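You operate a simulated robot arm through the tools that you are given. There is no shell and no other tool.

You are at the controls of a simulated two-armed robot. One attempt, no reset.

JOB
Swap the wheel in the green holder for the one marked 34.
Fine: free the mesh lever first, lay the old wheel on the rack, lock the lever again.

It is judged by the outcome, as a careful person would: the job done as asked, and still so three seconds after it is handed in. It fails if anything else is knocked over, pushed out of place, dropped, spilled or broken.

ROBOT AND FRAMES
Two 6-joint arms with two-finger parallel grippers on one trunk that stands fixed in place. Base frame: the origin is at the foot of the trunk, x ahead of it, y to its left, z up. Units: mm, degrees, N and s.
The left shoulder is at [50, 170, 1332], the right one opposite. Each reaches about 1092 mm from its shoulder. Payload 1.57 kg a hand.
The TCP of each hand is the grasp point between the finger pads, 30 mm short of the fingertips. In the tool frame z runs along the fingers and y along their closing line. Largest opening 80 mm; finger width 17, thickness 12; the body of the gripper, 40 by 82 mm, starts 80 mm behind the TCP.
Orientation is that of the tool frame in the base frame, as [roll, pitch, yaw] about the fixed x, y, z axes, in that order (R = Rz(yaw) Ry(pitch) Rx(roll)). With the fingers straight down and closing along the base's y, the tool's x points along the base's -x, its y along +y and its z along -z.

CONTROLS
- The arms move only by the tool move_arm. It takes "left_steps", "right_steps" or both (then of equal length, played together; a hand with none holds still); each is a list of rows, each a list of 3 entries, a list of its own where there are three numbers: the shift along the tool's x, y, z in mm, then the turn, a rotation vector about the tool's x, y, z in degrees, then the finger opening in mm, from 0 to 80. In form: [[[tx, ty, tz], [wx, wy, wz], claw], ...]. A call has 1 to 20 rows; each row is the pose to reach, as a shift and turn from the pose commanded when the call began, along the tool's axes at that moment. A row lasts 0.2 s, in which the tool goes at most 50 mm and 8.6 degrees; a call with a longer step from one row to the next is refused whole, and so is a gripper value outside its range. Where a pose cannot be reached the arm comes as near as it can. A force on the tool above 40 N (or 10 N above the force at the start of the call, whichever is more), or a blocked arm, ends the call early, and 0.2 s more pass. The fingers move at their own pace (about 45 mm/s each) and stop on an object; they squeeze with about 43 N. The grip force told is the motor's: it shows also when the fingers shut on nothing. Time passes only in rows, and 0.2 s behind the last, so rows that repeat a pose let the fingers close. The reply holds the time, the measured pose of the TCP, the force on the tool along the base axes, the opening and the grip force, in the units named above and with some noise, with the torque about the TCP (base axes, N m) and any sound that the robot's microphone picked up.
- Cameras (640 x 400 px; columns grow to the right, rows downward): "scene" is now at [28.9, 23.3, 1894.9]; the picture's right is [0.33, -0.94, 0.00], its down [-0.77, -0.27, -0.58] and it looks along [0.55, 0.19, -0.81] (base axes); focal length 370 px, centre (320, 200). "left" rides on the left gripper at [72, 7, -122] in its tool frame; the picture's right is [-0.09, 1.00, 0.00], its down [-0.84, -0.08, -0.54] and it looks along [-0.54, -0.05, 0.84] (tool axes); focal length 238 px, centre (320, 200). "right" rides on the right gripper at [72, -7, -122] in its tool frame; the picture's right is [0.09, 1.00, 0.00], its down [-0.84, 0.08, -0.54] and it looks along [-0.54, 0.05, 0.84] (tool axes); focal length 238 px, centre (320, 200). There is no depth. A picture from a camera that has moved, and an enlarged one, comes with that camera's place and axes in the base frame and with its lens.
- grab_frame(camera): a new picture of that camera. The clock stands still meanwhile.
- raise_lower(by): slides the trunk up (or, below 0, down) by that many mm; the arms and the scene camera ride with it, the base frame stays. It gives what a move gives, with no picture.
- head_to(pan, tilt): turns the head with the scene camera to pan (to the left, within 86 degrees either way) and tilt (down, from -29 to 69), counted from straight ahead of the robot. It gives what a move gives.
- close_up(camera, box): a new picture of the part [left, top, right, bottom] of that camera's present view, enlarged. The clock stands still meanwhile.
- close_job(): hands the job in; it is judged then, once.

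Places have to be worked out from the pictures, the camera data and where the tool is seen. Open the grippers and draw the arms clear of the work before you hand the job in, unless the task says otherwise.

The tools are called after "Call:" by a JSON object that holds its "fn" and its "kwargs". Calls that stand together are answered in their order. move_arm: Moves the arms, as the interface text tells. Its arguments: {"type":"object","properties":{"left_steps":{"type":"array","items":{"type":"array"}},"right_steps":{"type":"array","items":{"type":"array"}}},"required":[]} The other tools are called the same way: raise_lower (by) slides the trunk up or down; head_to (pan, tilt) turns the head that bears the scene camera; grab_frame (camera) takes a picture; close_up (camera, box) takes an enlarged picture of a part of a camera's view; close_job () hands the job in.

At the start:

```text
time_s: 0.0
left_position: [680.7, 392.8, 1222.9]
left_tcp_rot: [179.9, 0.1, -180.0]
left_ft_force: [0.6, -0.6, -0.9]
left_ft_torque: [-0.01, 0.01, -0.03]
left_gripper_width: 79.9
left_finger_force: 0.0
right_position: [656.5, -131.0, 1221.2]
right_tcp_rot: [-179.9, 0.0, 180.0]
right_ft_force: [-0.2, 0.3, 0.3]
right_ft_torque: [-0.01, 0.01, 0.01]
right_gripper_width: 80.1
right_finger_force: 0.2
trunk travel left (down, up): [-947.0, 23.0]
head pan, tilt: [19.1, 54.5]
```

scene: 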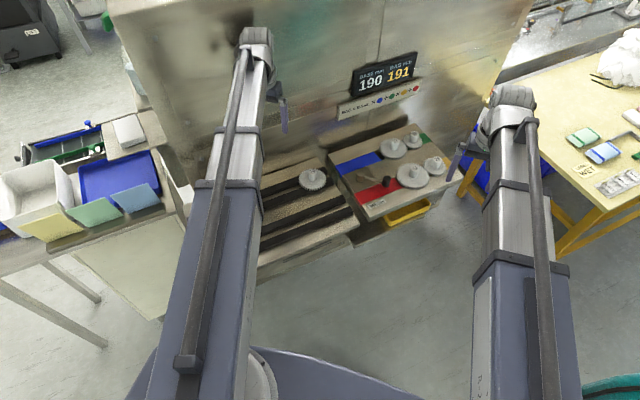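
right: 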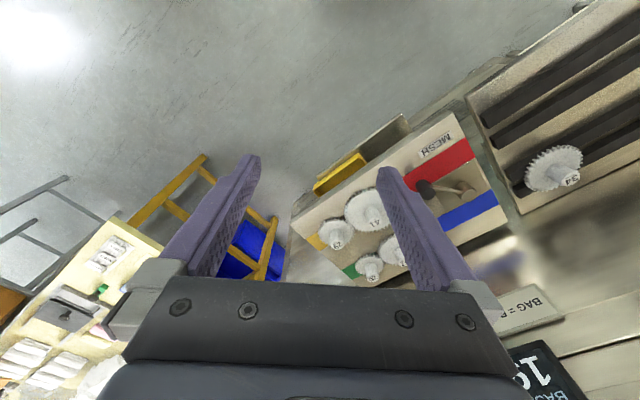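
left: 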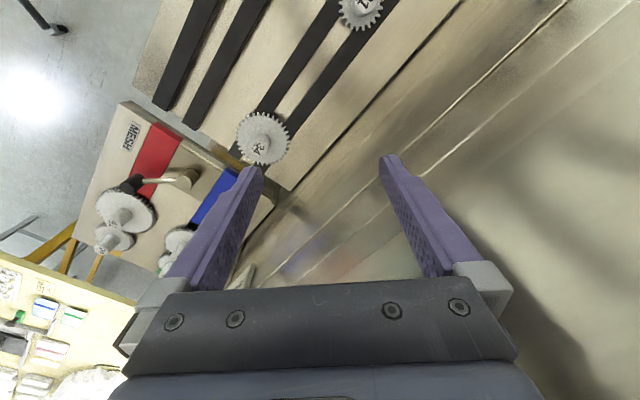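

I start by taking closer looks at the work area from all the cameras before moving anything.

Call:
{"fn": "close_up", "kwargs": {"camera": "scene", "box": [240, 100, 480, 250]}}

Call:
{"fn": "close_up", "kwargs": {"camera": "right", "box": [280, 80, 640, 305]}}

Call:
{"fn": "close_up", "kwargs": {"camera": "left", "box": [60, 0, 420, 290]}}

Call:
{"fn": "close_up", "kwargs": {"camera": "scene", "box": [320, 40, 440, 125]}}

```text
2.67 times, centred on (360, 175) of scene
camera zoom: at [28.9, 23.3, 1894.9], right [0.33, -0.94, 0.0], down [-0.77, -0.27, -0.58], along [0.55, 0.19, -0.81], focal length 987 px, centre (213, 267)
```

zoom: 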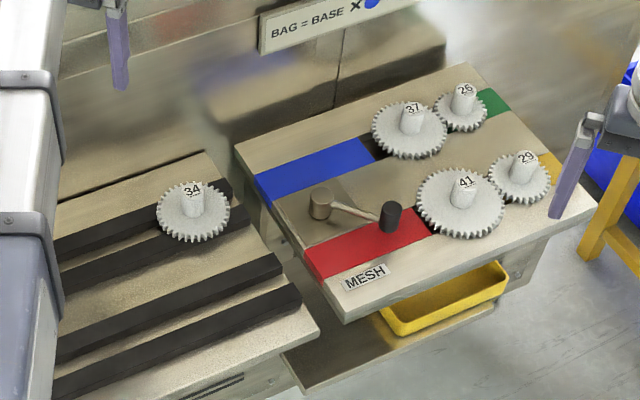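

```text
1.78 times, centred on (460, 192) of right
camera zoom: at [585.0, -137.5, 1343.7], right [-0.09, 1.0, 0.0], down [0.84, 0.08, 0.54], along [0.54, 0.05, -0.84], focal length 424 px, centre (71, 213)
```

zoom: 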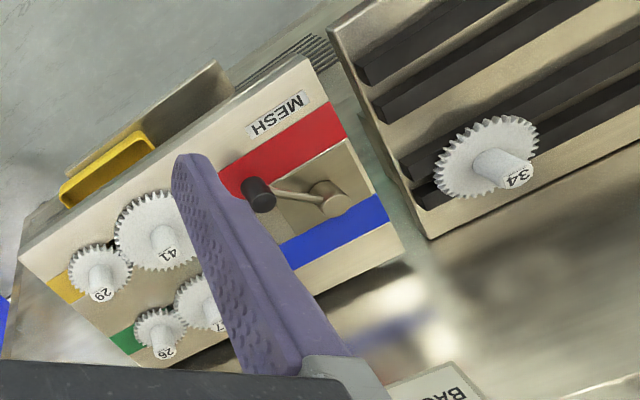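

```text
1.38 times, centred on (240, 145) of left
camera zoom: at [609.4, 400.1, 1343.2], right [0.09, 1.0, 0.0], down [0.84, -0.08, 0.54], along [0.54, -0.05, -0.84], focal length 329 px, centre (430, 276)
```

zoom: 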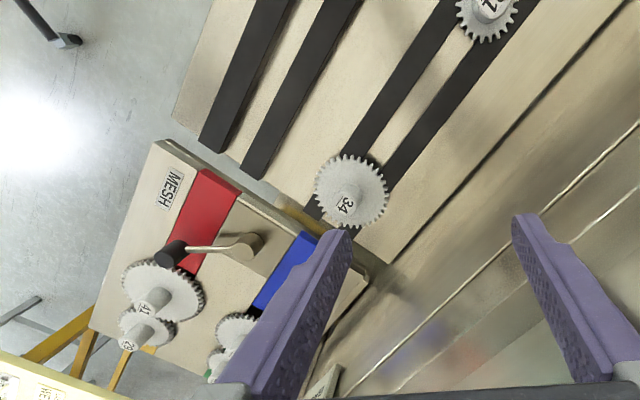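

```text
4.71 times, centred on (380, 82) of scene
camera zoom: at [28.9, 23.3, 1894.9], right [0.33, -0.94, 0.0], down [-0.77, -0.27, -0.58], along [0.55, 0.19, -0.81], focal length 1742 px, centre (38, 753)
```

zoom: 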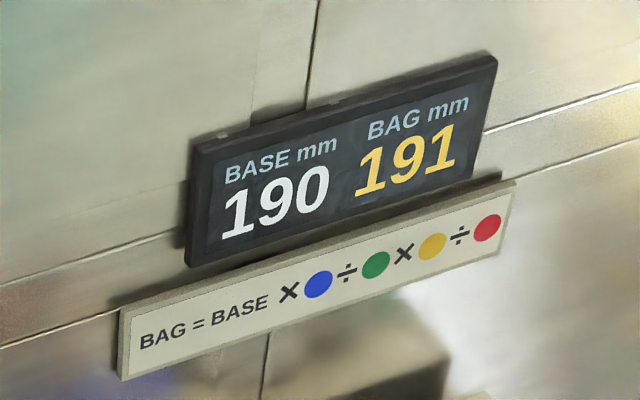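

The display sum (190·37/26·29/41≈191) confirms that the wheel in the green holder is the 26, and the 34 sits on the rack at about (731, 291, z≈1002 hub top). I draw the left arm back for a clear view of the rack.

Call:
{"fn": "move_arm", "kwargs": {"left_steps": [[[40, 20, -15], [0, 0, 0], 80], [[80, 40, -30], [0, 0, 0], 80], [[120, 60, -45], [0, 0, 0], 80], [[160, 80, -60], [0, 0, 0], 80], [[200, 100, -75], [0, 0, 0], 80]]}}

```text
time_s: 1.2
left_position: [478.9, 491.7, 1221.1]
left_tcp_rot: [179.9, 0.0, -180.0]
left_ft_force: [0.7, -0.6, 0.7]
left_ft_torque: [-0.01, -0.01, 0.04]
left_gripper_width: 80.0
left_finger_force: 0.0
left hand out of reach, approached as far as the arm can: row 1, 2, 3, 4, 5
right_position: [656.5, -130.9, 1222.0]
right_tcp_rot: [180.0, 0.0, 180.0]
right_ft_force: [-0.5, 0.5, 0.9]
right_ft_torque: [0.01, 0.01, -0.01]
right_gripper_width: 79.9
right_finger_force: 0.2
trunk travel left (down, up): [-947.0, 23.0]
head pan, tilt: [19.1, 54.5]
```

The left hand went back at the same height. Now I look at the scene again.

Call:
{"fn": "grab_frame", "kwargs": {"camera": "scene"}}

Call:
{"fn": "close_up", "kwargs": {"camera": "scene", "box": [180, 110, 460, 285]}}

Call:
{"fn": "grab_frame", "kwargs": {"camera": "left"}}

```text
taken
camera scene: at [27.9, 23.7, 1894.9], right [0.33, -0.94, 0.0], down [-0.77, -0.27, -0.58], along [0.55, 0.19, -0.81], focal length 370 px, centre (320, 200)
```

scene: 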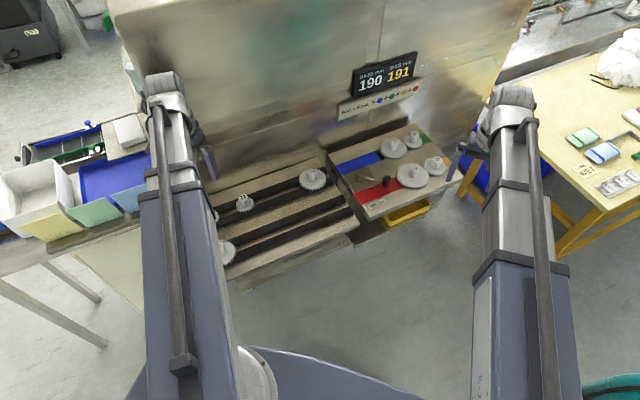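

```text
2.29 times, centred on (320, 198) of scene
camera zoom: at [27.9, 23.7, 1894.9], right [0.33, -0.94, 0.0], down [-0.77, -0.27, -0.58], along [0.55, 0.19, -0.81], focal length 846 px, centre (320, 206)
```

zoom: 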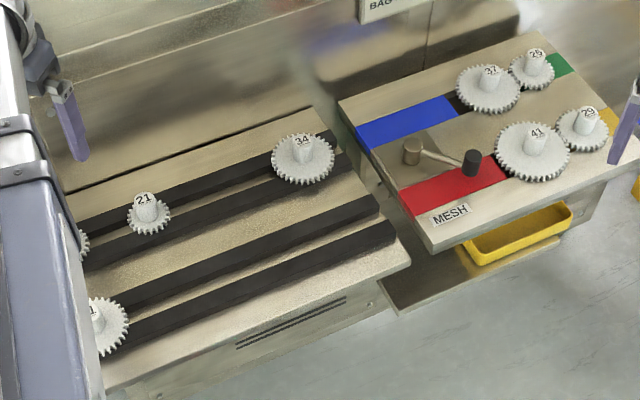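

```text
taken
camera left: at [406.8, 499.0, 1343.3], right [0.09, 1.0, 0.0], down [0.84, -0.08, 0.54], along [0.54, -0.05, -0.84], focal length 238 px, centre (320, 200)
```

left: 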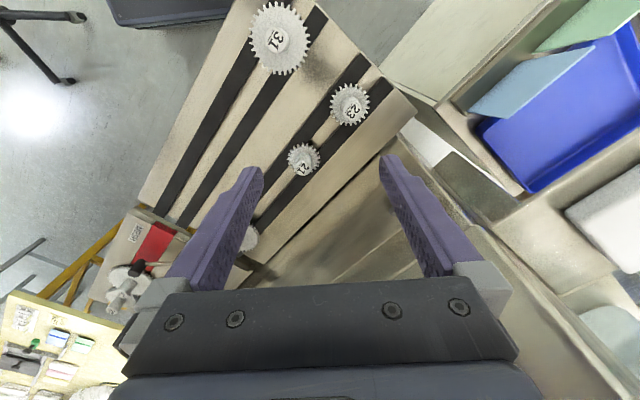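

The rack carries 34, 21 and 23 on the back rail pair and 31 on the front pair, so the front pair's right end is free for the 26. I bring the right hand over the plate at a safe height so that its camera looks straight down at the lever.

Call:
{"fn": "move_arm", "kwargs": {"right_steps": [[[-25, 30, 5], [0, 0, 0], 80], [[-50, 60, 10], [0, 0, 0], 80], [[-75, 90, 20], [0, 0, 0], 80], [[-100, 120, 30], [0, 0, 0], 80], [[-125, 150, 40], [0, 0, 0], 80], [[-150, 180, 50], [0, 0, 0], 80], [[-175, 210, 60], [0, 0, 0], 80], [[-190, 236, 70], [0, 0, 0], 80]]}}

Call:
{"fn": "grab_frame", "kwargs": {"camera": "right"}}

Call:
{"fn": "grab_frame", "kwargs": {"camera": "scene"}}

```text
time_s: 3.0
left_position: [480.4, 493.3, 1221.4]
left_tcp_rot: [179.9, 0.1, 180.0]
left_ft_force: [0.0, 0.2, 0.1]
left_ft_torque: [0.03, 0.03, 0.0]
left_gripper_width: 79.9
left_finger_force: 0.0
right_position: [843.9, 100.1, 1222.5]
right_tcp_rot: [180.0, -0.1, 179.9]
right_ft_force: [-0.1, 0.7, -0.4]
right_ft_torque: [0.0, 0.03, -0.01]
right_gripper_width: 80.0
right_finger_force: 0.1
right hand out of reach, approached as far as the arm can: row 1, 2, 3, 4, 5, 6, 7, 8
trunk travel left (down, up): [-947.0, 23.0]
head pan, tilt: [19.1, 54.5]
```

```text
taken
camera right: at [771.8, 94.6, 1343.6], right [-0.09, 1.0, 0.0], down [0.84, 0.08, 0.54], along [0.54, 0.05, -0.84], focal length 238 px, centre (320, 200)
```

right: 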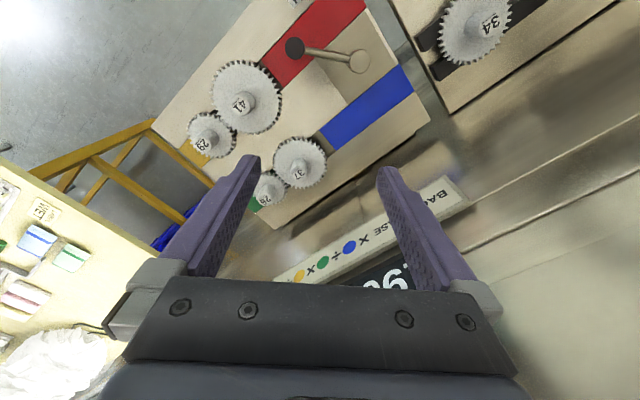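

```text
taken
camera scene: at [29.0, 23.7, 1894.9], right [0.33, -0.94, 0.0], down [-0.77, -0.27, -0.58], along [0.55, 0.19, -0.81], focal length 370 px, centre (320, 200)
```

scene: 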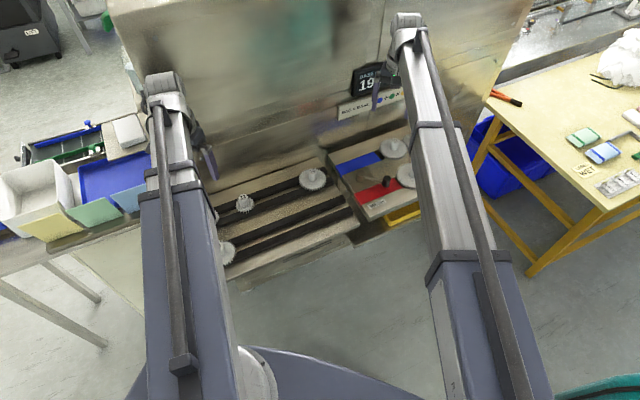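

The height stayed at 1222 although I commanded it lower, and the report says out of reach, so the arm may have no vertical motion of its own. I test this with a pure 30 mm downward shift of the right hand.

Call:
{"fn": "move_arm", "kwargs": {"right_steps": [[[0, 0, 15], [0, 0, 0], 80], [[0, 0, 30], [0, 0, 0], 80], [[0, 0, 30], [0, 0, 0], 80]]}}

Call:
{"fn": "close_up", "kwargs": {"camera": "right", "box": [140, 0, 460, 200]}}

```text
time_s: 3.8
left_position: [479.2, 492.1, 1222.1]
left_tcp_rot: [180.0, 0.1, -179.9]
left_ft_force: [-0.1, 0.3, 0.1]
left_ft_torque: [-0.01, 0.03, 0.01]
left_gripper_width: 80.1
left_finger_force: 0.1
right_position: [844.9, 100.9, 1221.9]
right_tcp_rot: [-179.9, 0.0, -180.0]
right_ft_force: [0.3, -1.3, -0.4]
right_ft_torque: [-0.01, -0.01, -0.01]
right_gripper_width: 79.7
right_finger_force: 0.0
right hand out of reach, approached as far as the arm can: row 1, 2, 3
trunk travel left (down, up): [-947.0, 23.0]
head pan, tilt: [19.1, 54.5]
```

```text
2.00 times, centred on (300, 100) of right
camera zoom: at [771.5, 93.8, 1343.7], right [-0.09, 1.0, 0.0], down [0.84, 0.08, 0.54], along [0.54, 0.05, -0.84], focal length 477 px, centre (360, 400)
```

zoom: 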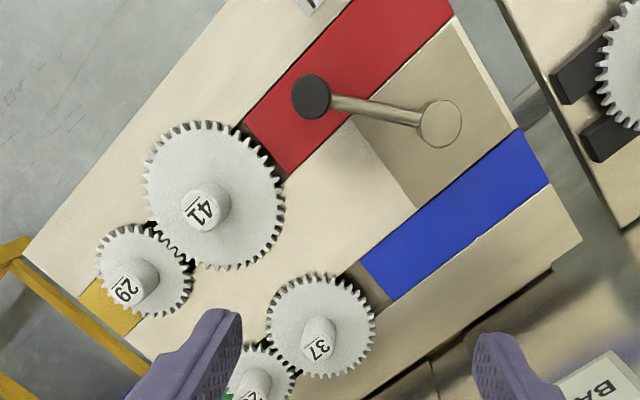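

The arm indeed has no vertical travel with the fingers down; height comes from the trunk. I now check whether the commanded pose kept the unreachable offset, by commanding the opposite shift.

Call:
{"fn": "move_arm", "kwargs": {"right_steps": [[[0, 0, -50], [0, 0, 0], 80], [[0, 0, -100], [0, 0, 0], 80]], "left_steps": [[[0, 0, 40], [0, 0, 0], 80], [[0, 0, 75], [0, 0, 0], 80]]}}

```text
time_s: 4.4
left_position: [479.5, 492.8, 1222.0]
left_tcp_rot: [179.9, 0.0, -180.0]
left_ft_force: [-0.3, -0.1, -0.2]
left_ft_torque: [0.01, -0.01, -0.02]
left_gripper_width: 79.9
left_finger_force: 0.0
left hand out of reach, approached as far as the arm can: row 1, 2
right_position: [843.3, 101.0, 1223.0]
right_tcp_rot: [180.0, 0.1, -179.9]
right_ft_force: [0.6, -0.9, -0.6]
right_ft_torque: [0.02, -0.03, -0.03]
right_gripper_width: 80.0
right_finger_force: 0.1
right hand out of reach, approached as far as the arm can: row 1, 2
trunk travel left (down, up): [-947.0, 23.0]
head pan, tilt: [19.1, 54.5]
```

Both shifts still read as out of reach, so the command probably gets clamped to the pose reached. A zero-shift row will confirm.

Call:
{"fn": "move_arm", "kwargs": {"right_steps": [[[0, 0, 0], [0, 0, 0], 80]], "left_steps": [[[0, 0, 0], [0, 0, 0], 80]]}}

```text
time_s: 4.8
left_position: [479.5, 492.5, 1221.4]
left_tcp_rot: [179.9, 0.0, -180.0]
left_ft_force: [-0.8, 0.1, -0.6]
left_ft_torque: [-0.05, 0.0, 0.02]
left_gripper_width: 80.1
left_finger_force: 0.1
right_position: [844.1, 99.6, 1222.5]
right_tcp_rot: [-180.0, -0.1, 180.0]
right_ft_force: [0.0, 0.4, 0.1]
right_ft_torque: [0.03, 0.03, 0.01]
right_gripper_width: 79.9
right_finger_force: 0.0
trunk travel left (down, up): [-947.0, 23.0]
head pan, tilt: [19.1, 54.5]
```

Zero rows are reached, so each command is clamped to the pose reached. I now draw the left hand back in front of the rack (clear of everything below), so that lowering the trunk is safe.

Call:
{"fn": "move_arm", "kwargs": {"left_steps": [[[20, -40, 0], [0, 0, 0], 80], [[40, -80, 0], [0, 0, 0], 80], [[60, -120, 0], [0, 0, 0], 80], [[80, -160, 0], [0, 0, 0], 80], [[100, -200, 0], [0, 0, 0], 80], [[120, -240, 0], [0, 0, 0], 80], [[130, -250, 0], [0, 0, 0], 80]]}}

Call:
{"fn": "grab_frame", "kwargs": {"camera": "scene"}}

Call:
{"fn": "grab_frame", "kwargs": {"camera": "left"}}

```text
time_s: 6.4
left_position: [446.5, 269.2, 1221.4]
left_tcp_rot: [179.9, 0.0, 180.0]
left_ft_force: [-0.3, 0.5, -0.4]
left_ft_torque: [0.0, -0.02, 0.01]
left_gripper_width: 79.8
left_finger_force: 0.0
left hand out of reach, approached as far as the arm can: row 4, 5, 6, 7
right_position: [844.3, 100.7, 1222.3]
right_tcp_rot: [-179.9, 0.1, -179.9]
right_ft_force: [-0.6, 0.6, -0.2]
right_ft_torque: [0.02, -0.02, 0.0]
right_gripper_width: 80.0
right_finger_force: 0.1
trunk travel left (down, up): [-947.0, 23.0]
head pan, tilt: [19.1, 54.5]
```

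```text
taken
camera scene: at [29.0, 23.9, 1894.9], right [0.33, -0.94, 0.0], down [-0.77, -0.27, -0.58], along [0.55, 0.19, -0.81], focal length 370 px, centre (320, 200)
```

scene: 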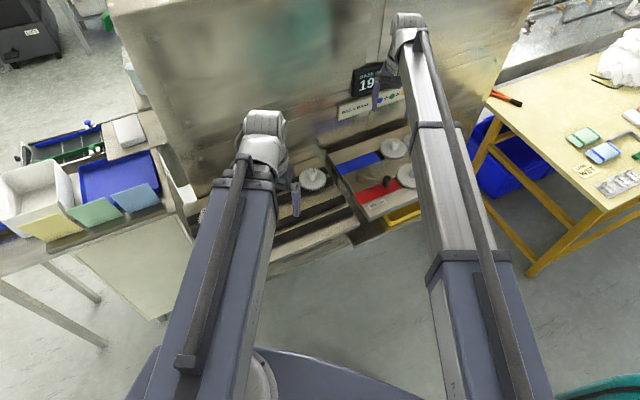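

```text
taken
camera left: at [374.6, 276.5, 1343.2], right [0.09, 1.0, 0.0], down [0.84, -0.08, 0.54], along [0.54, -0.05, -0.84], focal length 238 px, centre (320, 200)
```

left: 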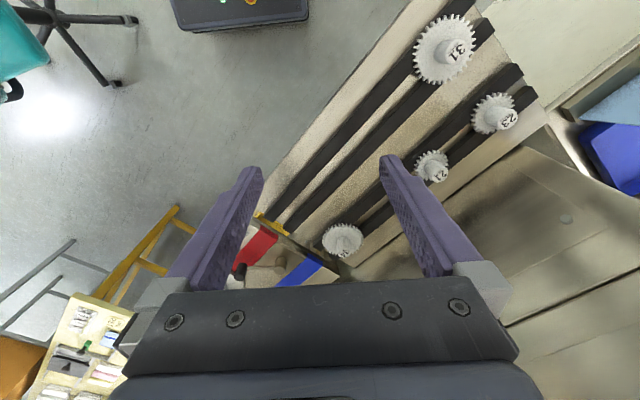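

The arm has a minimum radius of about 409 mm and all clear heights are by trunk. With both hands well above everything, I lower the trunk 100 mm for closer views.

Call:
{"fn": "raise_lower", "kwargs": {"by": -100}}

Call:
{"fn": "grab_frame", "kwargs": {"camera": "right"}}

Call:
{"fn": "close_up", "kwargs": {"camera": "right", "box": [220, 0, 460, 150]}}

Call:
{"fn": "close_up", "kwargs": {"camera": "scene", "box": [280, 100, 440, 200]}}

```text
time_s: 7.7
left_position: [445.5, 269.4, 1123.2]
left_tcp_rot: [179.9, 0.0, 180.0]
left_ft_force: [0.4, 0.6, -0.1]
left_ft_torque: [0.0, -0.01, 0.01]
left_gripper_width: 80.1
left_finger_force: 0.0
right_position: [844.2, 100.0, 1122.6]
right_tcp_rot: [-180.0, 0.1, -180.0]
right_ft_force: [0.7, 0.9, 0.2]
right_ft_torque: [-0.02, -0.04, 0.01]
right_gripper_width: 79.9
right_finger_force: 0.1
trunk travel left (down, up): [-847.0, 123.0]
head pan, tilt: [19.1, 54.5]
```

```text
taken
camera right: at [771.4, 93.7, 1243.8], right [-0.09, 1.0, 0.0], down [0.84, 0.08, 0.54], along [0.54, 0.05, -0.84], focal length 238 px, centre (320, 200)
```

right: 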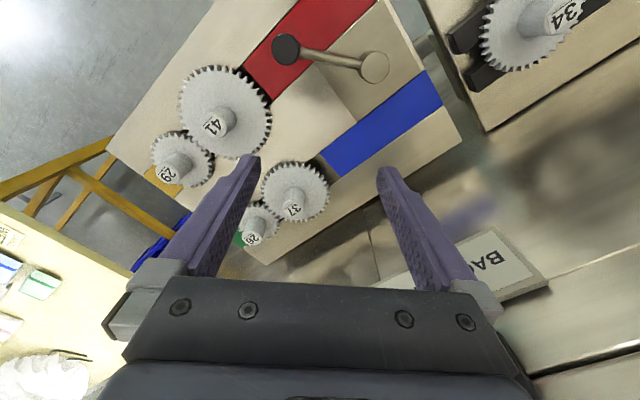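

```text
2.67 times, centred on (340, 75) of right
camera zoom: at [771.4, 93.7, 1243.8], right [-0.09, 1.0, 0.0], down [0.84, 0.08, 0.54], along [0.54, 0.05, -0.84], focal length 636 px, centre (267, 533)
```

zoom: 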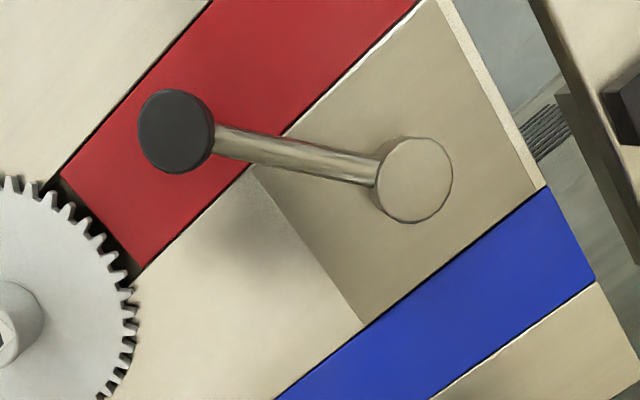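

```text
4.00 times, centred on (360, 150) of scene
camera zoom: at [28.8, 23.3, 1795.0], right [0.33, -0.94, 0.0], down [-0.77, -0.27, -0.58], along [0.55, 0.19, -0.81], focal length 1481 px, centre (160, 400)
```

zoom: 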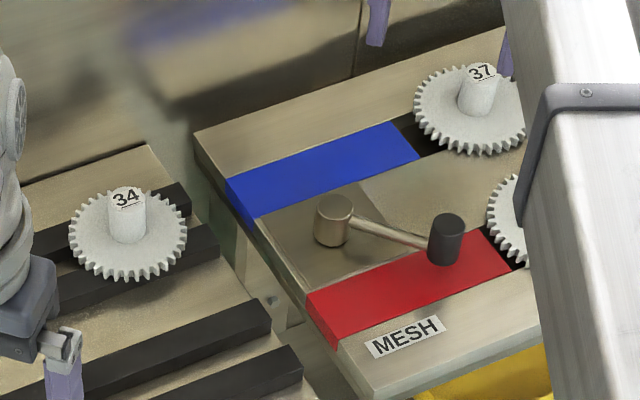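

From two views I get the lever pivot top at (783, 148, 985), the knob top at (776, 64, 1004) with a 24 mm diameter, and the plate surface at about z 950. The left arm will do the work, so I park the right arm out of the way in free space first.

Call:
{"fn": "move_arm", "kwargs": {"right_steps": [[[32, -34, 0], [0, 0, 0], 80], [[64, -68, 0], [0, 0, 0], 80], [[97, -102, 0], [0, 0, 0], 80], [[130, -136, 0], [0, 0, 0], 80], [[162, -170, 0], [0, 0, 0], 80], [[194, -204, 0], [0, 0, 0], 80], [[227, -238, 0], [0, 0, 0], 80], [[260, -272, 0], [0, 0, 0], 80], [[292, -306, 0], [0, 0, 0], 80], [[324, -340, 0], [0, 0, 0], 80]]}}

Call:
{"fn": "grab_frame", "kwargs": {"camera": "scene"}}

Call:
{"fn": "close_up", "kwargs": {"camera": "scene", "box": [320, 90, 480, 190]}}

```text
time_s: 9.9
left_position: [444.1, 269.5, 1122.0]
left_tcp_rot: [179.9, -0.1, 180.0]
left_ft_force: [-0.6, 0.3, -0.3]
left_ft_torque: [0.03, 0.01, 0.01]
left_gripper_width: 80.0
left_finger_force: 0.0
right_position: [517.5, -240.1, 1122.5]
right_tcp_rot: [180.0, -0.1, 179.9]
right_ft_force: [0.2, -0.6, 0.1]
right_ft_torque: [0.0, 0.04, 0.0]
right_gripper_width: 80.1
right_finger_force: 0.0
trunk travel left (down, up): [-847.0, 123.0]
head pan, tilt: [19.1, 54.5]
```

```text
taken
camera scene: at [28.0, 22.5, 1794.9], right [0.33, -0.94, 0.0], down [-0.77, -0.27, -0.58], along [0.55, 0.19, -0.81], focal length 370 px, centre (320, 200)
```

scene: 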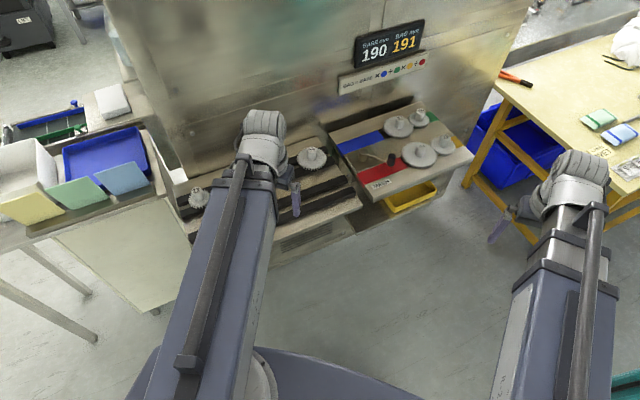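

```text
4.00 times, centred on (400, 140) of scene
camera zoom: at [28.0, 22.5, 1794.9], right [0.33, -0.94, 0.0], down [-0.77, -0.27, -0.58], along [0.55, 0.19, -0.81], focal length 1481 px, centre (0, 440)
```

zoom: 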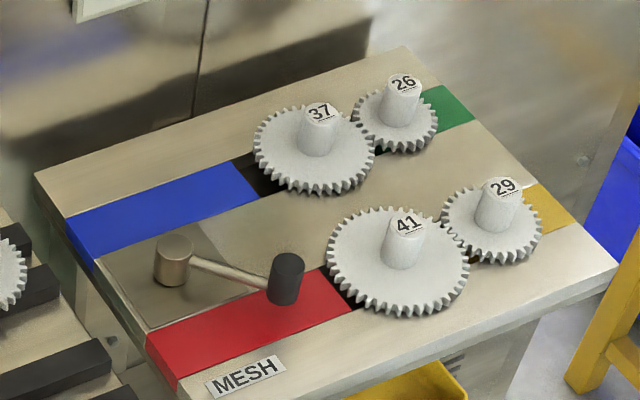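

All four holders and the lever are now in clear view. I take tighter close-ups of the 26 and of the hubs to judge their shape and heights.

Call:
{"fn": "close_up", "kwargs": {"camera": "scene", "box": [400, 100, 448, 130]}}

Call:
{"fn": "close_up", "kwargs": {"camera": "scene", "box": [400, 130, 464, 170]}}

Call:
{"fn": "close_up", "kwargs": {"camera": "scene", "box": [280, 130, 360, 180]}}

Call:
{"fn": "close_up", "kwargs": {"camera": "scene", "box": [340, 140, 404, 180]}}

```text
13.33 times, centred on (424, 115) of scene
camera zoom: at [28.0, 22.5, 1794.9], right [0.33, -0.94, 0.0], down [-0.77, -0.27, -0.58], along [0.55, 0.19, -0.81], focal length 4936 px, centre (-1067, 1333)
```

zoom: 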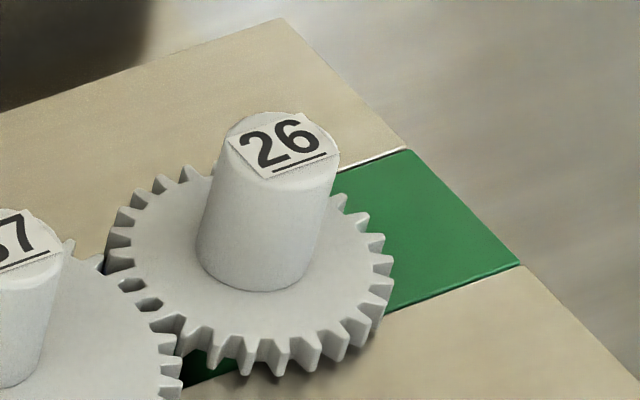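

```text
10.00 times, centred on (432, 150) of scene
camera zoom: at [28.0, 22.5, 1794.9], right [0.33, -0.94, 0.0], down [-0.77, -0.27, -0.58], along [0.55, 0.19, -0.81], focal length 3702 px, centre (-800, 700)
```

zoom: 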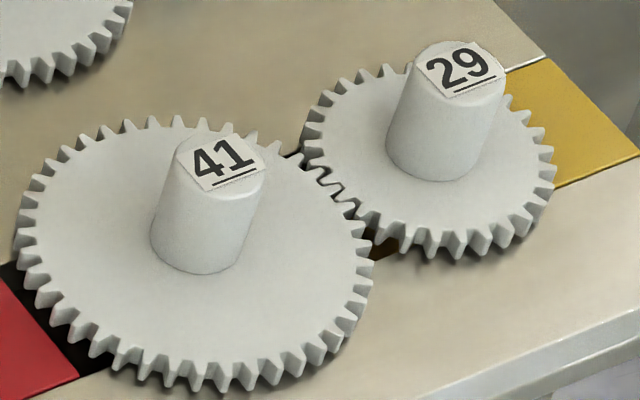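

```text
8.00 times, centred on (320, 155) of scene
camera zoom: at [28.0, 22.5, 1794.9], right [0.33, -0.94, 0.0], down [-0.77, -0.27, -0.58], along [0.55, 0.19, -0.81], focal length 2962 px, centre (320, 560)
```

zoom: 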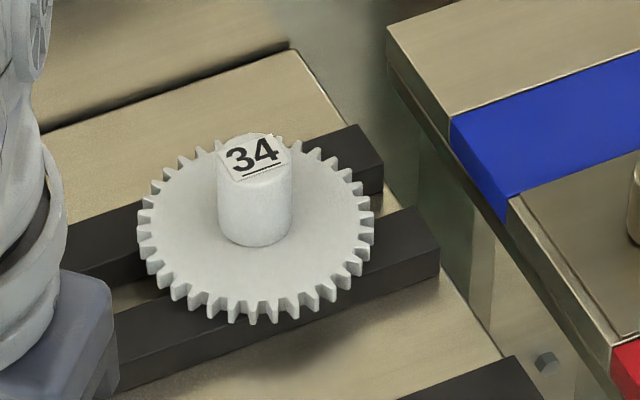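

```text
10.00 times, centred on (372, 160) of scene
camera zoom: at [28.0, 22.5, 1794.9], right [0.33, -0.94, 0.0], down [-0.77, -0.27, -0.58], along [0.55, 0.19, -0.81], focal length 3702 px, centre (-200, 600)
```

zoom: 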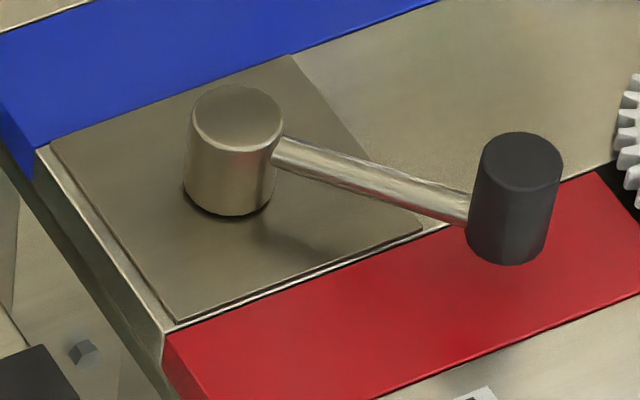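

The hubs are 26 mm cylinders about 33 mm tall with the gear faces near z 971. Now I bring the left hand above the lever knob, turning it so the fingers close along base x, across the lever.

Call:
{"fn": "move_arm", "kwargs": {"left_steps": [[[-27.5, -17, 0], [0, 0, 7.9], 60], [[-55, -34, 0], [0, 0, 15.8], 60], [[-82.5, -51, 0], [0, 0, 23.7], 60], [[-110, -68, 0], [0, 0, 31.6], 60], [[-137.5, -85, 0], [0, 0, 39.5], 60], [[-165, -102, 0], [0, 0, 47.4], 60], [[-192.5, -119, 0], [0, 0, 55.3], 60], [[-220, -136, 0], [0, 0, 63.2], 60], [[-247.5, -153, 0], [0, 0, 71.1], 60], [[-275, -170, 0], [0, 0, 79], 60], [[-302.5, -187, 0], [0, 0, 86.9], 60], [[-330, -204.5, 0], [0, 0, 94.8], 60]]}}

Call:
{"fn": "grab_frame", "kwargs": {"camera": "left"}}

Call:
{"fn": "grab_frame", "kwargs": {"camera": "scene"}}

```text
time_s: 12.5
left_position: [776.6, 65.2, 1122.2]
left_tcp_rot: [180.0, -0.1, 85.0]
left_ft_force: [0.2, 0.1, -0.1]
left_ft_torque: [-0.02, -0.01, 0.0]
left_gripper_width: 60.2
left_finger_force: 0.2
right_position: [520.5, -240.6, 1121.4]
right_tcp_rot: [-179.9, -0.1, -179.9]
right_ft_force: [1.2, 0.3, 0.8]
right_ft_torque: [0.0, 0.02, 0.03]
right_gripper_width: 80.2
right_finger_force: 0.0
trunk travel left (down, up): [-847.0, 123.0]
head pan, tilt: [19.1, 54.5]
```

```text
taken
camera left: at [790.4, 136.0, 1243.1], right [0.98, -0.18, 0.0], down [-0.15, -0.83, 0.54], along [-0.1, -0.53, -0.84], focal length 238 px, centre (320, 200)
```

left: 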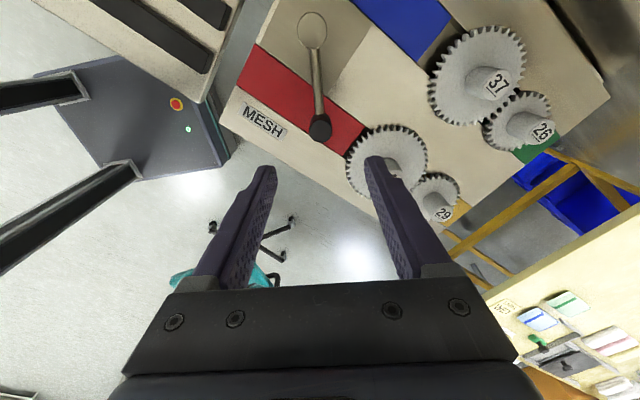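

```text
taken
camera scene: at [29.6, 22.8, 1794.9], right [0.33, -0.94, 0.0], down [-0.77, -0.27, -0.58], along [0.55, 0.19, -0.81], focal length 370 px, centre (320, 200)
```

scene: 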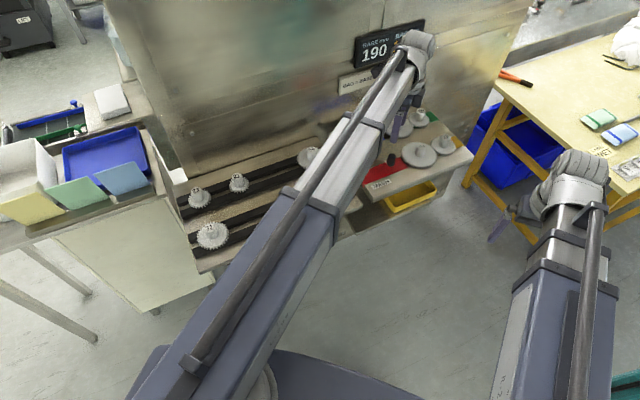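

The knob appears right between the open fingers. I take an enlarged view to refine its position before lowering.

Call:
{"fn": "close_up", "kwargs": {"camera": "left", "box": [240, 0, 400, 160]}}

Call:
{"fn": "close_up", "kwargs": {"camera": "left", "box": [340, 20, 580, 230]}}

```text
2.50 times, centred on (320, 80) of left
camera zoom: at [790.4, 136.0, 1243.1], right [0.98, -0.18, 0.0], down [-0.15, -0.83, 0.54], along [-0.1, -0.53, -0.84], focal length 596 px, centre (320, 500)
```

zoom: 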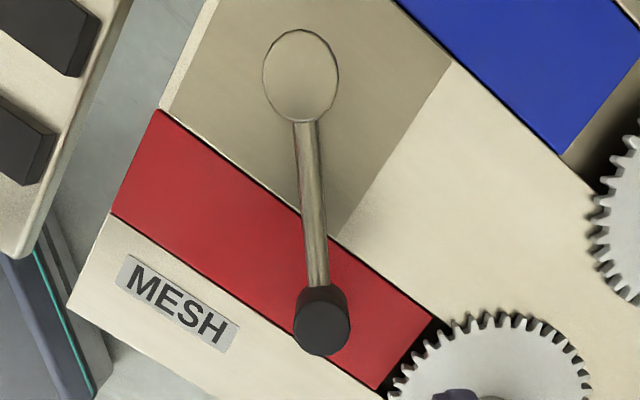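

```text
1.90 times, centred on (460, 125) of left
camera zoom: at [790.4, 136.0, 1243.1], right [0.98, -0.18, 0.0], down [-0.15, -0.83, 0.54], along [-0.1, -0.53, -0.84], focal length 454 px, centre (53, 343)
```

zoom: 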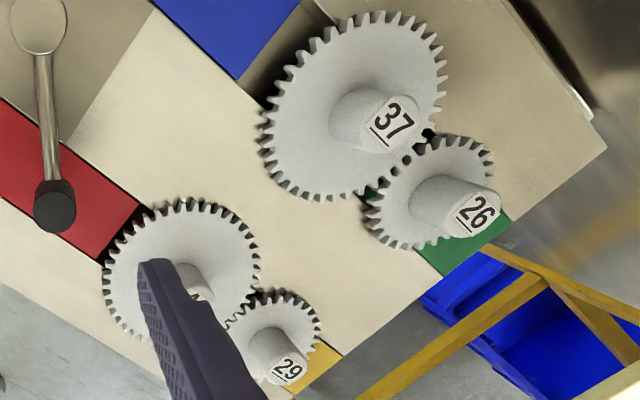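

The knob top comes out at (777, 65), matching the TCP within 1–2 mm. I lower the trunk in two steps so the fingers straddle the knob, checking forces between.

Call:
{"fn": "raise_lower", "kwargs": {"by": -90}}

Call:
{"fn": "grab_frame", "kwargs": {"camera": "left"}}

Call:
{"fn": "grab_frame", "kwargs": {"camera": "scene"}}

```text
time_s: 13.8
left_position: [775.3, 63.9, 1032.9]
left_tcp_rot: [-180.0, -0.1, 85.2]
left_ft_force: [-0.2, -0.3, 0.5]
left_ft_torque: [0.0, 0.01, -0.01]
left_gripper_width: 60.0
left_finger_force: 0.1
right_position: [518.9, -239.4, 1032.4]
right_tcp_rot: [180.0, 0.0, -180.0]
right_ft_force: [0.4, -0.3, 0.2]
right_ft_torque: [0.0, 0.03, 0.02]
right_gripper_width: 80.2
right_finger_force: 0.1
trunk travel left (down, up): [-757.0, 213.0]
head pan, tilt: [19.1, 54.5]
```

```text
taken
camera left: at [789.1, 136.4, 1153.5], right [0.98, -0.17, 0.0], down [-0.15, -0.83, 0.54], along [-0.09, -0.53, -0.84], focal length 238 px, centre (320, 200)
```

left: 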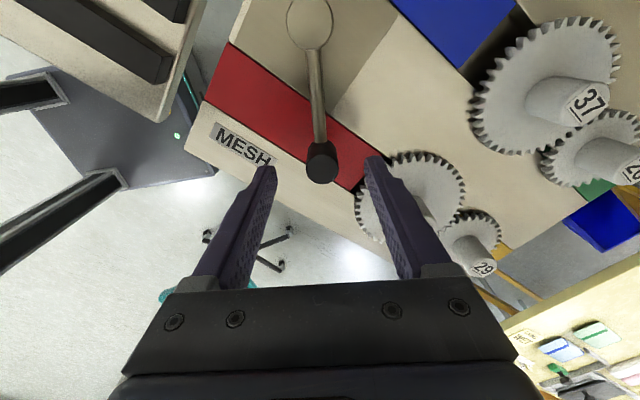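

```text
taken
camera scene: at [28.8, 23.2, 1705.0], right [0.33, -0.94, 0.0], down [-0.77, -0.27, -0.58], along [0.55, 0.19, -0.81], focal length 370 px, centre (320, 200)
```

scene: 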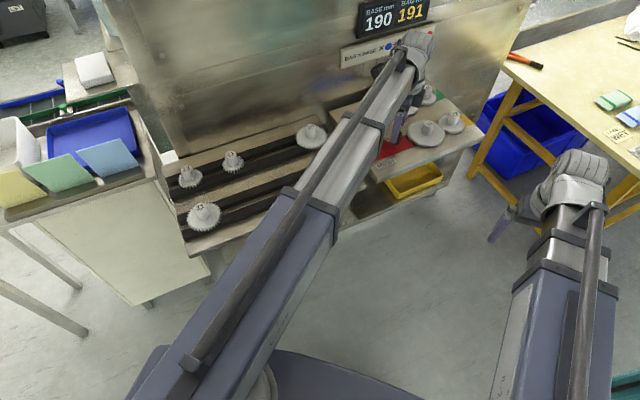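

I check the knob's alignment in an enlarged view before going the rest of the way down.

Call:
{"fn": "close_up", "kwargs": {"camera": "left", "box": [240, 80, 400, 180]}}

Call:
{"fn": "close_up", "kwargs": {"camera": "scene", "box": [340, 80, 480, 180]}}

```text
4.00 times, centred on (320, 130) of left
camera zoom: at [789.1, 136.4, 1153.5], right [0.98, -0.17, 0.0], down [-0.15, -0.83, 0.54], along [-0.09, -0.53, -0.84], focal length 953 px, centre (320, 480)
```

zoom: 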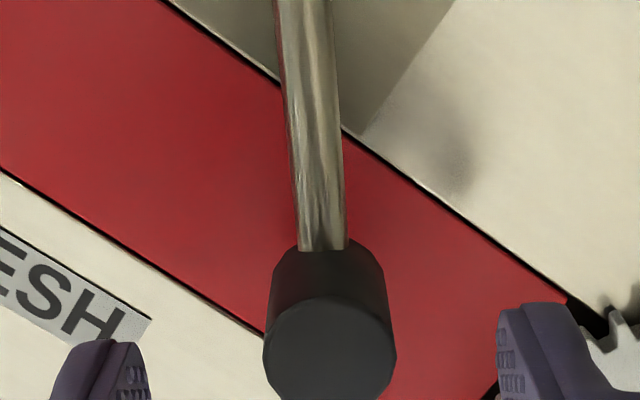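

```text
4.00 times, centred on (410, 130) of scene
camera zoom: at [28.8, 23.2, 1705.0], right [0.33, -0.94, 0.0], down [-0.77, -0.27, -0.58], along [0.55, 0.19, -0.81], focal length 1481 px, centre (-40, 480)
```

zoom: 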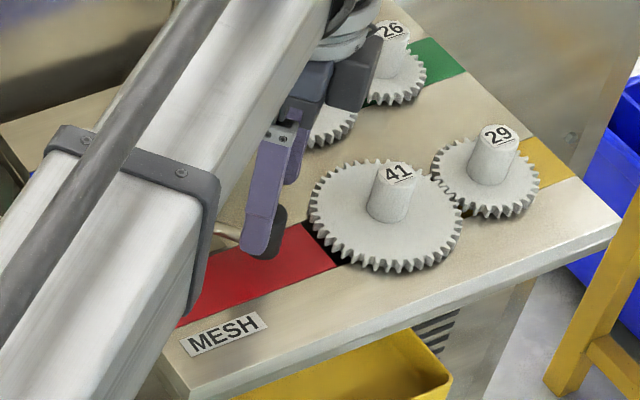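

The knob is at (778, 67), so I nudge the hand by about 2 mm each way, then lower to bring the pads around it.

Call:
{"fn": "move_arm", "kwargs": {"left_steps": [[[2, 2.5, 0], [0, 0, 0], 60]]}}

Call:
{"fn": "raise_lower", "kwargs": {"by": -38}}

Call:
{"fn": "grab_frame", "kwargs": {"camera": "left"}}

```text
time_s: 14.2
left_position: [778.8, 66.2, 1033.3]
left_tcp_rot: [179.9, -0.1, 85.2]
left_ft_force: [0.8, -0.3, 0.6]
left_ft_torque: [-0.01, -0.01, -0.04]
left_gripper_width: 59.7
left_finger_force: 0.1
right_position: [519.0, -240.6, 1031.8]
right_tcp_rot: [179.9, 0.0, -179.9]
right_ft_force: [-0.2, -0.5, -0.2]
right_ft_torque: [-0.03, 0.01, -0.01]
right_gripper_width: 80.3
right_finger_force: 0.0
trunk travel left (down, up): [-757.0, 213.0]
head pan, tilt: [19.1, 54.5]
```

```text
time_s: 15.0
left_position: [778.5, 66.9, 994.6]
left_tcp_rot: [180.0, -0.1, 85.1]
left_ft_force: [-0.4, -0.4, -0.4]
left_ft_torque: [0.01, 0.02, -0.04]
left_gripper_width: 60.1
left_finger_force: 0.2
right_position: [518.4, -239.6, 994.4]
right_tcp_rot: [-179.9, 0.0, 179.9]
right_ft_force: [0.1, -0.1, -0.2]
right_ft_torque: [0.01, 0.0, 0.01]
right_gripper_width: 79.9
right_finger_force: 0.1
trunk travel left (down, up): [-719.0, 251.0]
head pan, tilt: [19.1, 54.5]
```

```text
taken
camera left: at [791.8, 138.2, 1115.5], right [0.98, -0.17, 0.0], down [-0.15, -0.83, 0.54], along [-0.09, -0.53, -0.84], focal length 238 px, centre (320, 200)
```

left: 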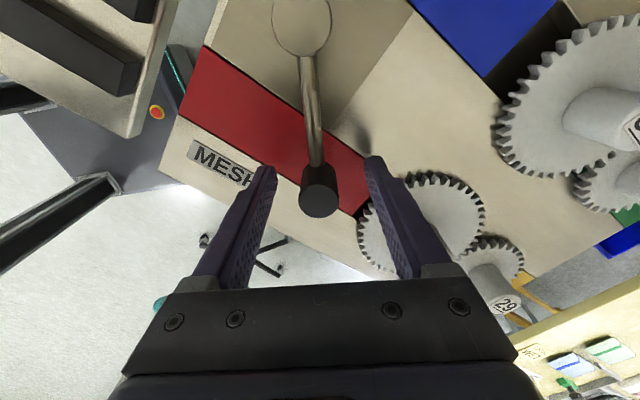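

The knob sits between the pads with no contact forces. I close the fingers on it.

Call:
{"fn": "move_arm", "kwargs": {"left_steps": [[[0, 0, 0], [0, 0, 0], 30], [[0, 0, 0], [0, 0, 0], 15], [[0, 0, 0], [0, 0, 0], 10], [[0, 0, 0], [0, 0, 0], 10], [[0, 0, 0], [0, 0, 0], 10]]}}

```text
time_s: 16.2
left_position: [777.6, 68.2, 994.0]
left_tcp_rot: [-179.9, -0.1, 85.1]
left_ft_force: [-9.3, -0.2, -8.0]
left_ft_torque: [0.05, -0.44, 0.2]
left_gripper_width: 23.3
left_finger_force: 35.6
right_position: [519.7, -240.4, 994.2]
right_tcp_rot: [180.0, 0.0, -180.0]
right_ft_force: [0.2, -0.5, -0.3]
right_ft_torque: [0.0, -0.01, -0.05]
right_gripper_width: 79.8
right_finger_force: 0.3
trunk travel left (down, up): [-719.0, 251.0]
head pan, tilt: [19.1, 54.5]
```

The knob is gripped (23 mm). I try a small 4° swing counter-clockwise (toward +x) along the arc about the pivot and watch the force.

Call:
{"fn": "move_arm", "kwargs": {"left_steps": [[[0, 1.4, 0], [0, 0, -1], 10], [[0, 2.9, 0], [0, 0, -2], 10], [[0.1, 4.3, 0], [0, 0, -3], 10], [[0.2, 5.7, 0], [0, 0, -4], 10], [[0.2, 5.7, 0], [0, 0, -4], 10]]}}

```text
time_s: 17.0
left_position: [778.1, 66.7, 994.2]
left_tcp_rot: [-179.5, -0.1, 88.1]
left_ft_force: [-12.3, 2.4, -10.6]
left_ft_torque: [-0.4, -0.85, 0.07]
left_gripper_width: 23.5
left_finger_force: 35.9
right_position: [519.1, -240.0, 994.4]
right_tcp_rot: [179.9, 0.0, 180.0]
right_ft_force: [0.1, 0.5, -0.3]
right_ft_torque: [-0.01, -0.03, -0.01]
right_gripper_width: 80.1
right_finger_force: 0.1
trunk travel left (down, up): [-719.0, 251.0]
head pan, tilt: [19.1, 54.5]
stopped in row 4 (left hand): the force on the tool passed its limit at 42 N (the readings are from after the stop); the commanded pose is now the measured one
```

Turning toward +x is blocked at 42 N with no motion, so that is an end stop. I try the other way (clockwise, toward −x) by a few degrees.

Call:
{"fn": "move_arm", "kwargs": {"left_steps": [[[0.1, -1.4, 0], [0, 0, 1], 10], [[0.2, -2.9, 0], [0, 0, 2], 10], [[0.3, -4.3, 0], [0, 0, 3], 10], [[0.5, -5.7, 0], [0, 0, 4], 10], [[0.5, -5.7, 0], [0, 0, 4], 10]]}}

```text
time_s: 18.2
left_position: [775.3, 68.0, 994.1]
left_tcp_rot: [-179.6, 0.0, 84.0]
left_ft_force: [1.4, 1.0, 5.8]
left_ft_torque: [0.32, -0.69, -0.07]
left_gripper_width: 23.8
left_finger_force: 35.4
right_position: [518.3, -240.0, 993.4]
right_tcp_rot: [179.9, 0.1, -180.0]
right_ft_force: [0.3, 0.2, -0.1]
right_ft_torque: [0.05, -0.01, -0.03]
right_gripper_width: 80.1
right_finger_force: 0.0
trunk travel left (down, up): [-719.0, 251.0]
head pan, tilt: [19.1, 54.5]
```

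The hand moved to −x with almost no resistance. I continue the clockwise swing by another 10°.

Call:
{"fn": "move_arm", "kwargs": {"left_steps": [[[0.2, -2.9, 0], [0, 0, 2], 10], [[0.5, -5.7, 0], [0, 0, 4], 10], [[0.9, -8.6, 0], [0, 0, 6], 10], [[1.3, -11.4, 0], [0, 0, 8], 10], [[1.9, -14.2, 0], [0, 0, 10], 10], [[1.9, -14.2, 0], [0, 0, 10], 10]]}}

Call:
{"fn": "grab_frame", "kwargs": {"camera": "left"}}

```text
time_s: 19.6
left_position: [758.8, 70.5, 994.0]
left_tcp_rot: [-179.6, 0.0, 74.0]
left_ft_force: [3.4, -0.5, 8.0]
left_ft_torque: [-0.23, -0.69, -0.23]
left_gripper_width: 23.6
left_finger_force: 35.6
right_position: [519.8, -239.1, 994.9]
right_tcp_rot: [179.9, 0.0, 180.0]
right_ft_force: [-0.7, 0.4, 0.4]
right_ft_torque: [0.0, 0.0, 0.02]
right_gripper_width: 80.0
right_finger_force: 0.0
trunk travel left (down, up): [-719.0, 251.0]
head pan, tilt: [19.1, 54.5]
```

```text
taken
camera left: at [787.0, 137.9, 1115.6], right [0.93, -0.36, -0.01], down [-0.3, -0.78, 0.54], along [-0.2, -0.5, -0.84], focal length 238 px, centre (320, 200)
```

left: 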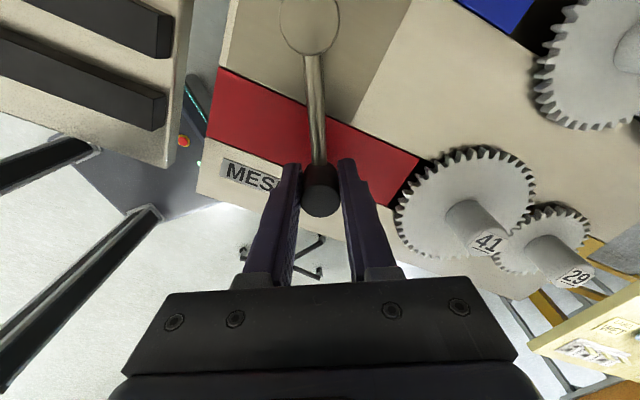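

The lever turns freely clockwise (knob now at (759, 70), angle −108°). I carry on along the arc another 32°, relying on the force stop at the end of travel.

Call:
{"fn": "move_arm", "kwargs": {"left_steps": [[[0.5, -5.7, 0], [0, 0, 4], 10], [[1.3, -11.4, 0], [0, 0, 8], 10], [[2.6, -17.0, 0], [0, 0, 12], 10], [[4.2, -22.5, 0], [0, 0, 16], 10], [[6.2, -27.9, 0], [0, 0, 20], 10], [[8.6, -33.1, 0], [0, 0, 24], 10], [[11.4, -38.2, 0], [0, 0, 28], 10], [[14.5, -43.0, 0], [0, 0, 32], 10], [[14.5, -43.0, 0], [0, 0, 32], 10]]}}

Call:
{"fn": "grab_frame", "kwargs": {"camera": "left"}}

Call:
{"fn": "grab_frame", "kwargs": {"camera": "scene"}}

```text
time_s: 21.6
left_position: [722.5, 95.2, 995.0]
left_tcp_rot: [-179.7, 0.2, 42.0]
left_ft_force: [-6.0, -3.5, -1.7]
left_ft_torque: [-0.17, -0.81, 0.03]
left_gripper_width: 23.7
left_finger_force: 35.8
right_position: [519.0, -240.7, 994.5]
right_tcp_rot: [179.9, 0.0, -180.0]
right_ft_force: [0.4, 0.2, 0.2]
right_ft_torque: [-0.01, 0.0, 0.01]
right_gripper_width: 80.5
right_finger_force: 0.0
trunk travel left (down, up): [-719.0, 251.0]
head pan, tilt: [19.1, 54.5]
```

```text
taken
camera left: at [781.2, 139.1, 1115.3], right [0.6, -0.8, -0.01], down [-0.67, -0.5, 0.55], along [-0.44, -0.32, -0.84], focal length 238 px, centre (320, 200)
```

left: 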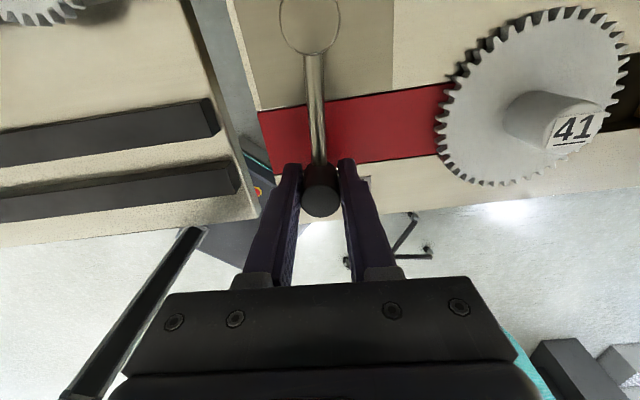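

```text
taken
camera scene: at [28.2, 22.7, 1666.9], right [0.33, -0.94, 0.0], down [-0.77, -0.27, -0.58], along [0.55, 0.19, -0.81], focal length 370 px, centre (320, 200)
```

scene: 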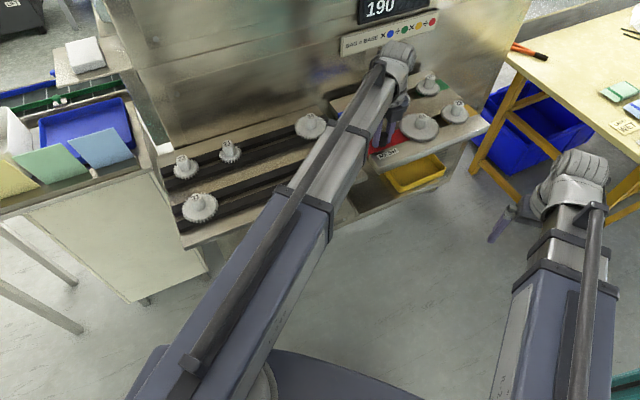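

The lever is now 44° round with negligible resistance. Before swinging further toward the rack, I check the clearance between my fingertips (z 965) and the rack rails.

Call:
{"fn": "close_up", "kwargs": {"camera": "left", "box": [180, 0, 460, 220]}}

Call:
{"fn": "close_up", "kwargs": {"camera": "scene", "box": [300, 80, 460, 200]}}

Call:
{"fn": "close_up", "kwargs": {"camera": "scene", "box": [160, 90, 360, 215]}}

```text
1.82 times, centred on (320, 110) of left
camera zoom: at [781.2, 139.1, 1115.3], right [0.6, -0.8, -0.01], down [-0.67, -0.5, 0.55], along [-0.44, -0.32, -0.84], focal length 433 px, centre (320, 364)
```

zoom: 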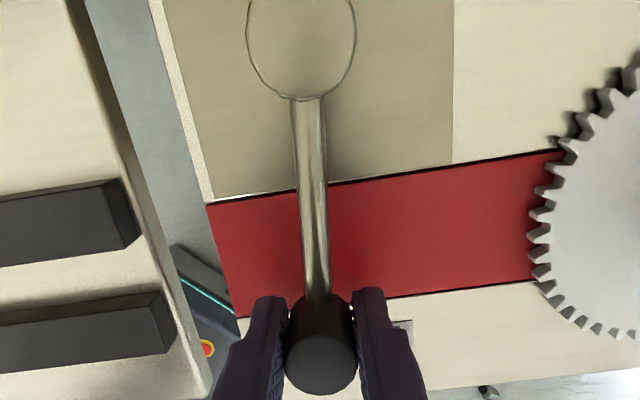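

```text
3.33 times, centred on (380, 140) of scene
camera zoom: at [28.2, 22.7, 1666.9], right [0.33, -0.94, 0.0], down [-0.77, -0.27, -0.58], along [0.55, 0.19, -0.81], focal length 1234 px, centre (120, 400)
```

zoom: 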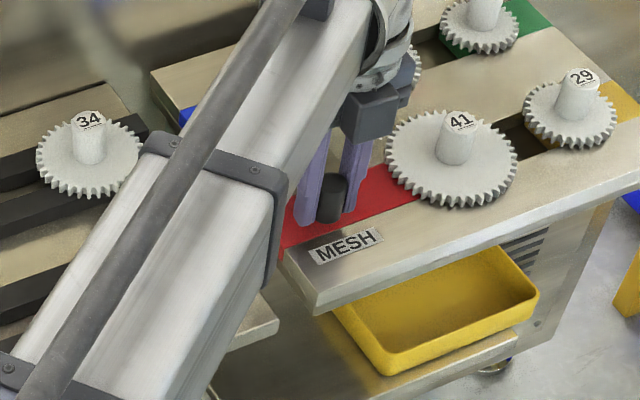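

```text
3.20 times, centred on (260, 152) of scene
camera zoom: at [28.2, 22.7, 1666.9], right [0.33, -0.94, 0.0], down [-0.77, -0.27, -0.58], along [0.55, 0.19, -0.81], focal length 1185 px, centre (512, 352)
```

zoom: 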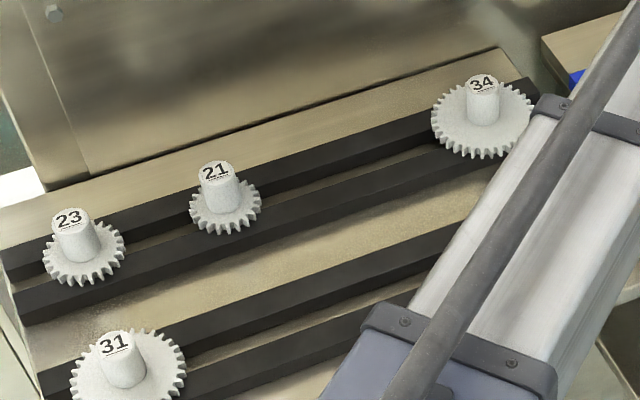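

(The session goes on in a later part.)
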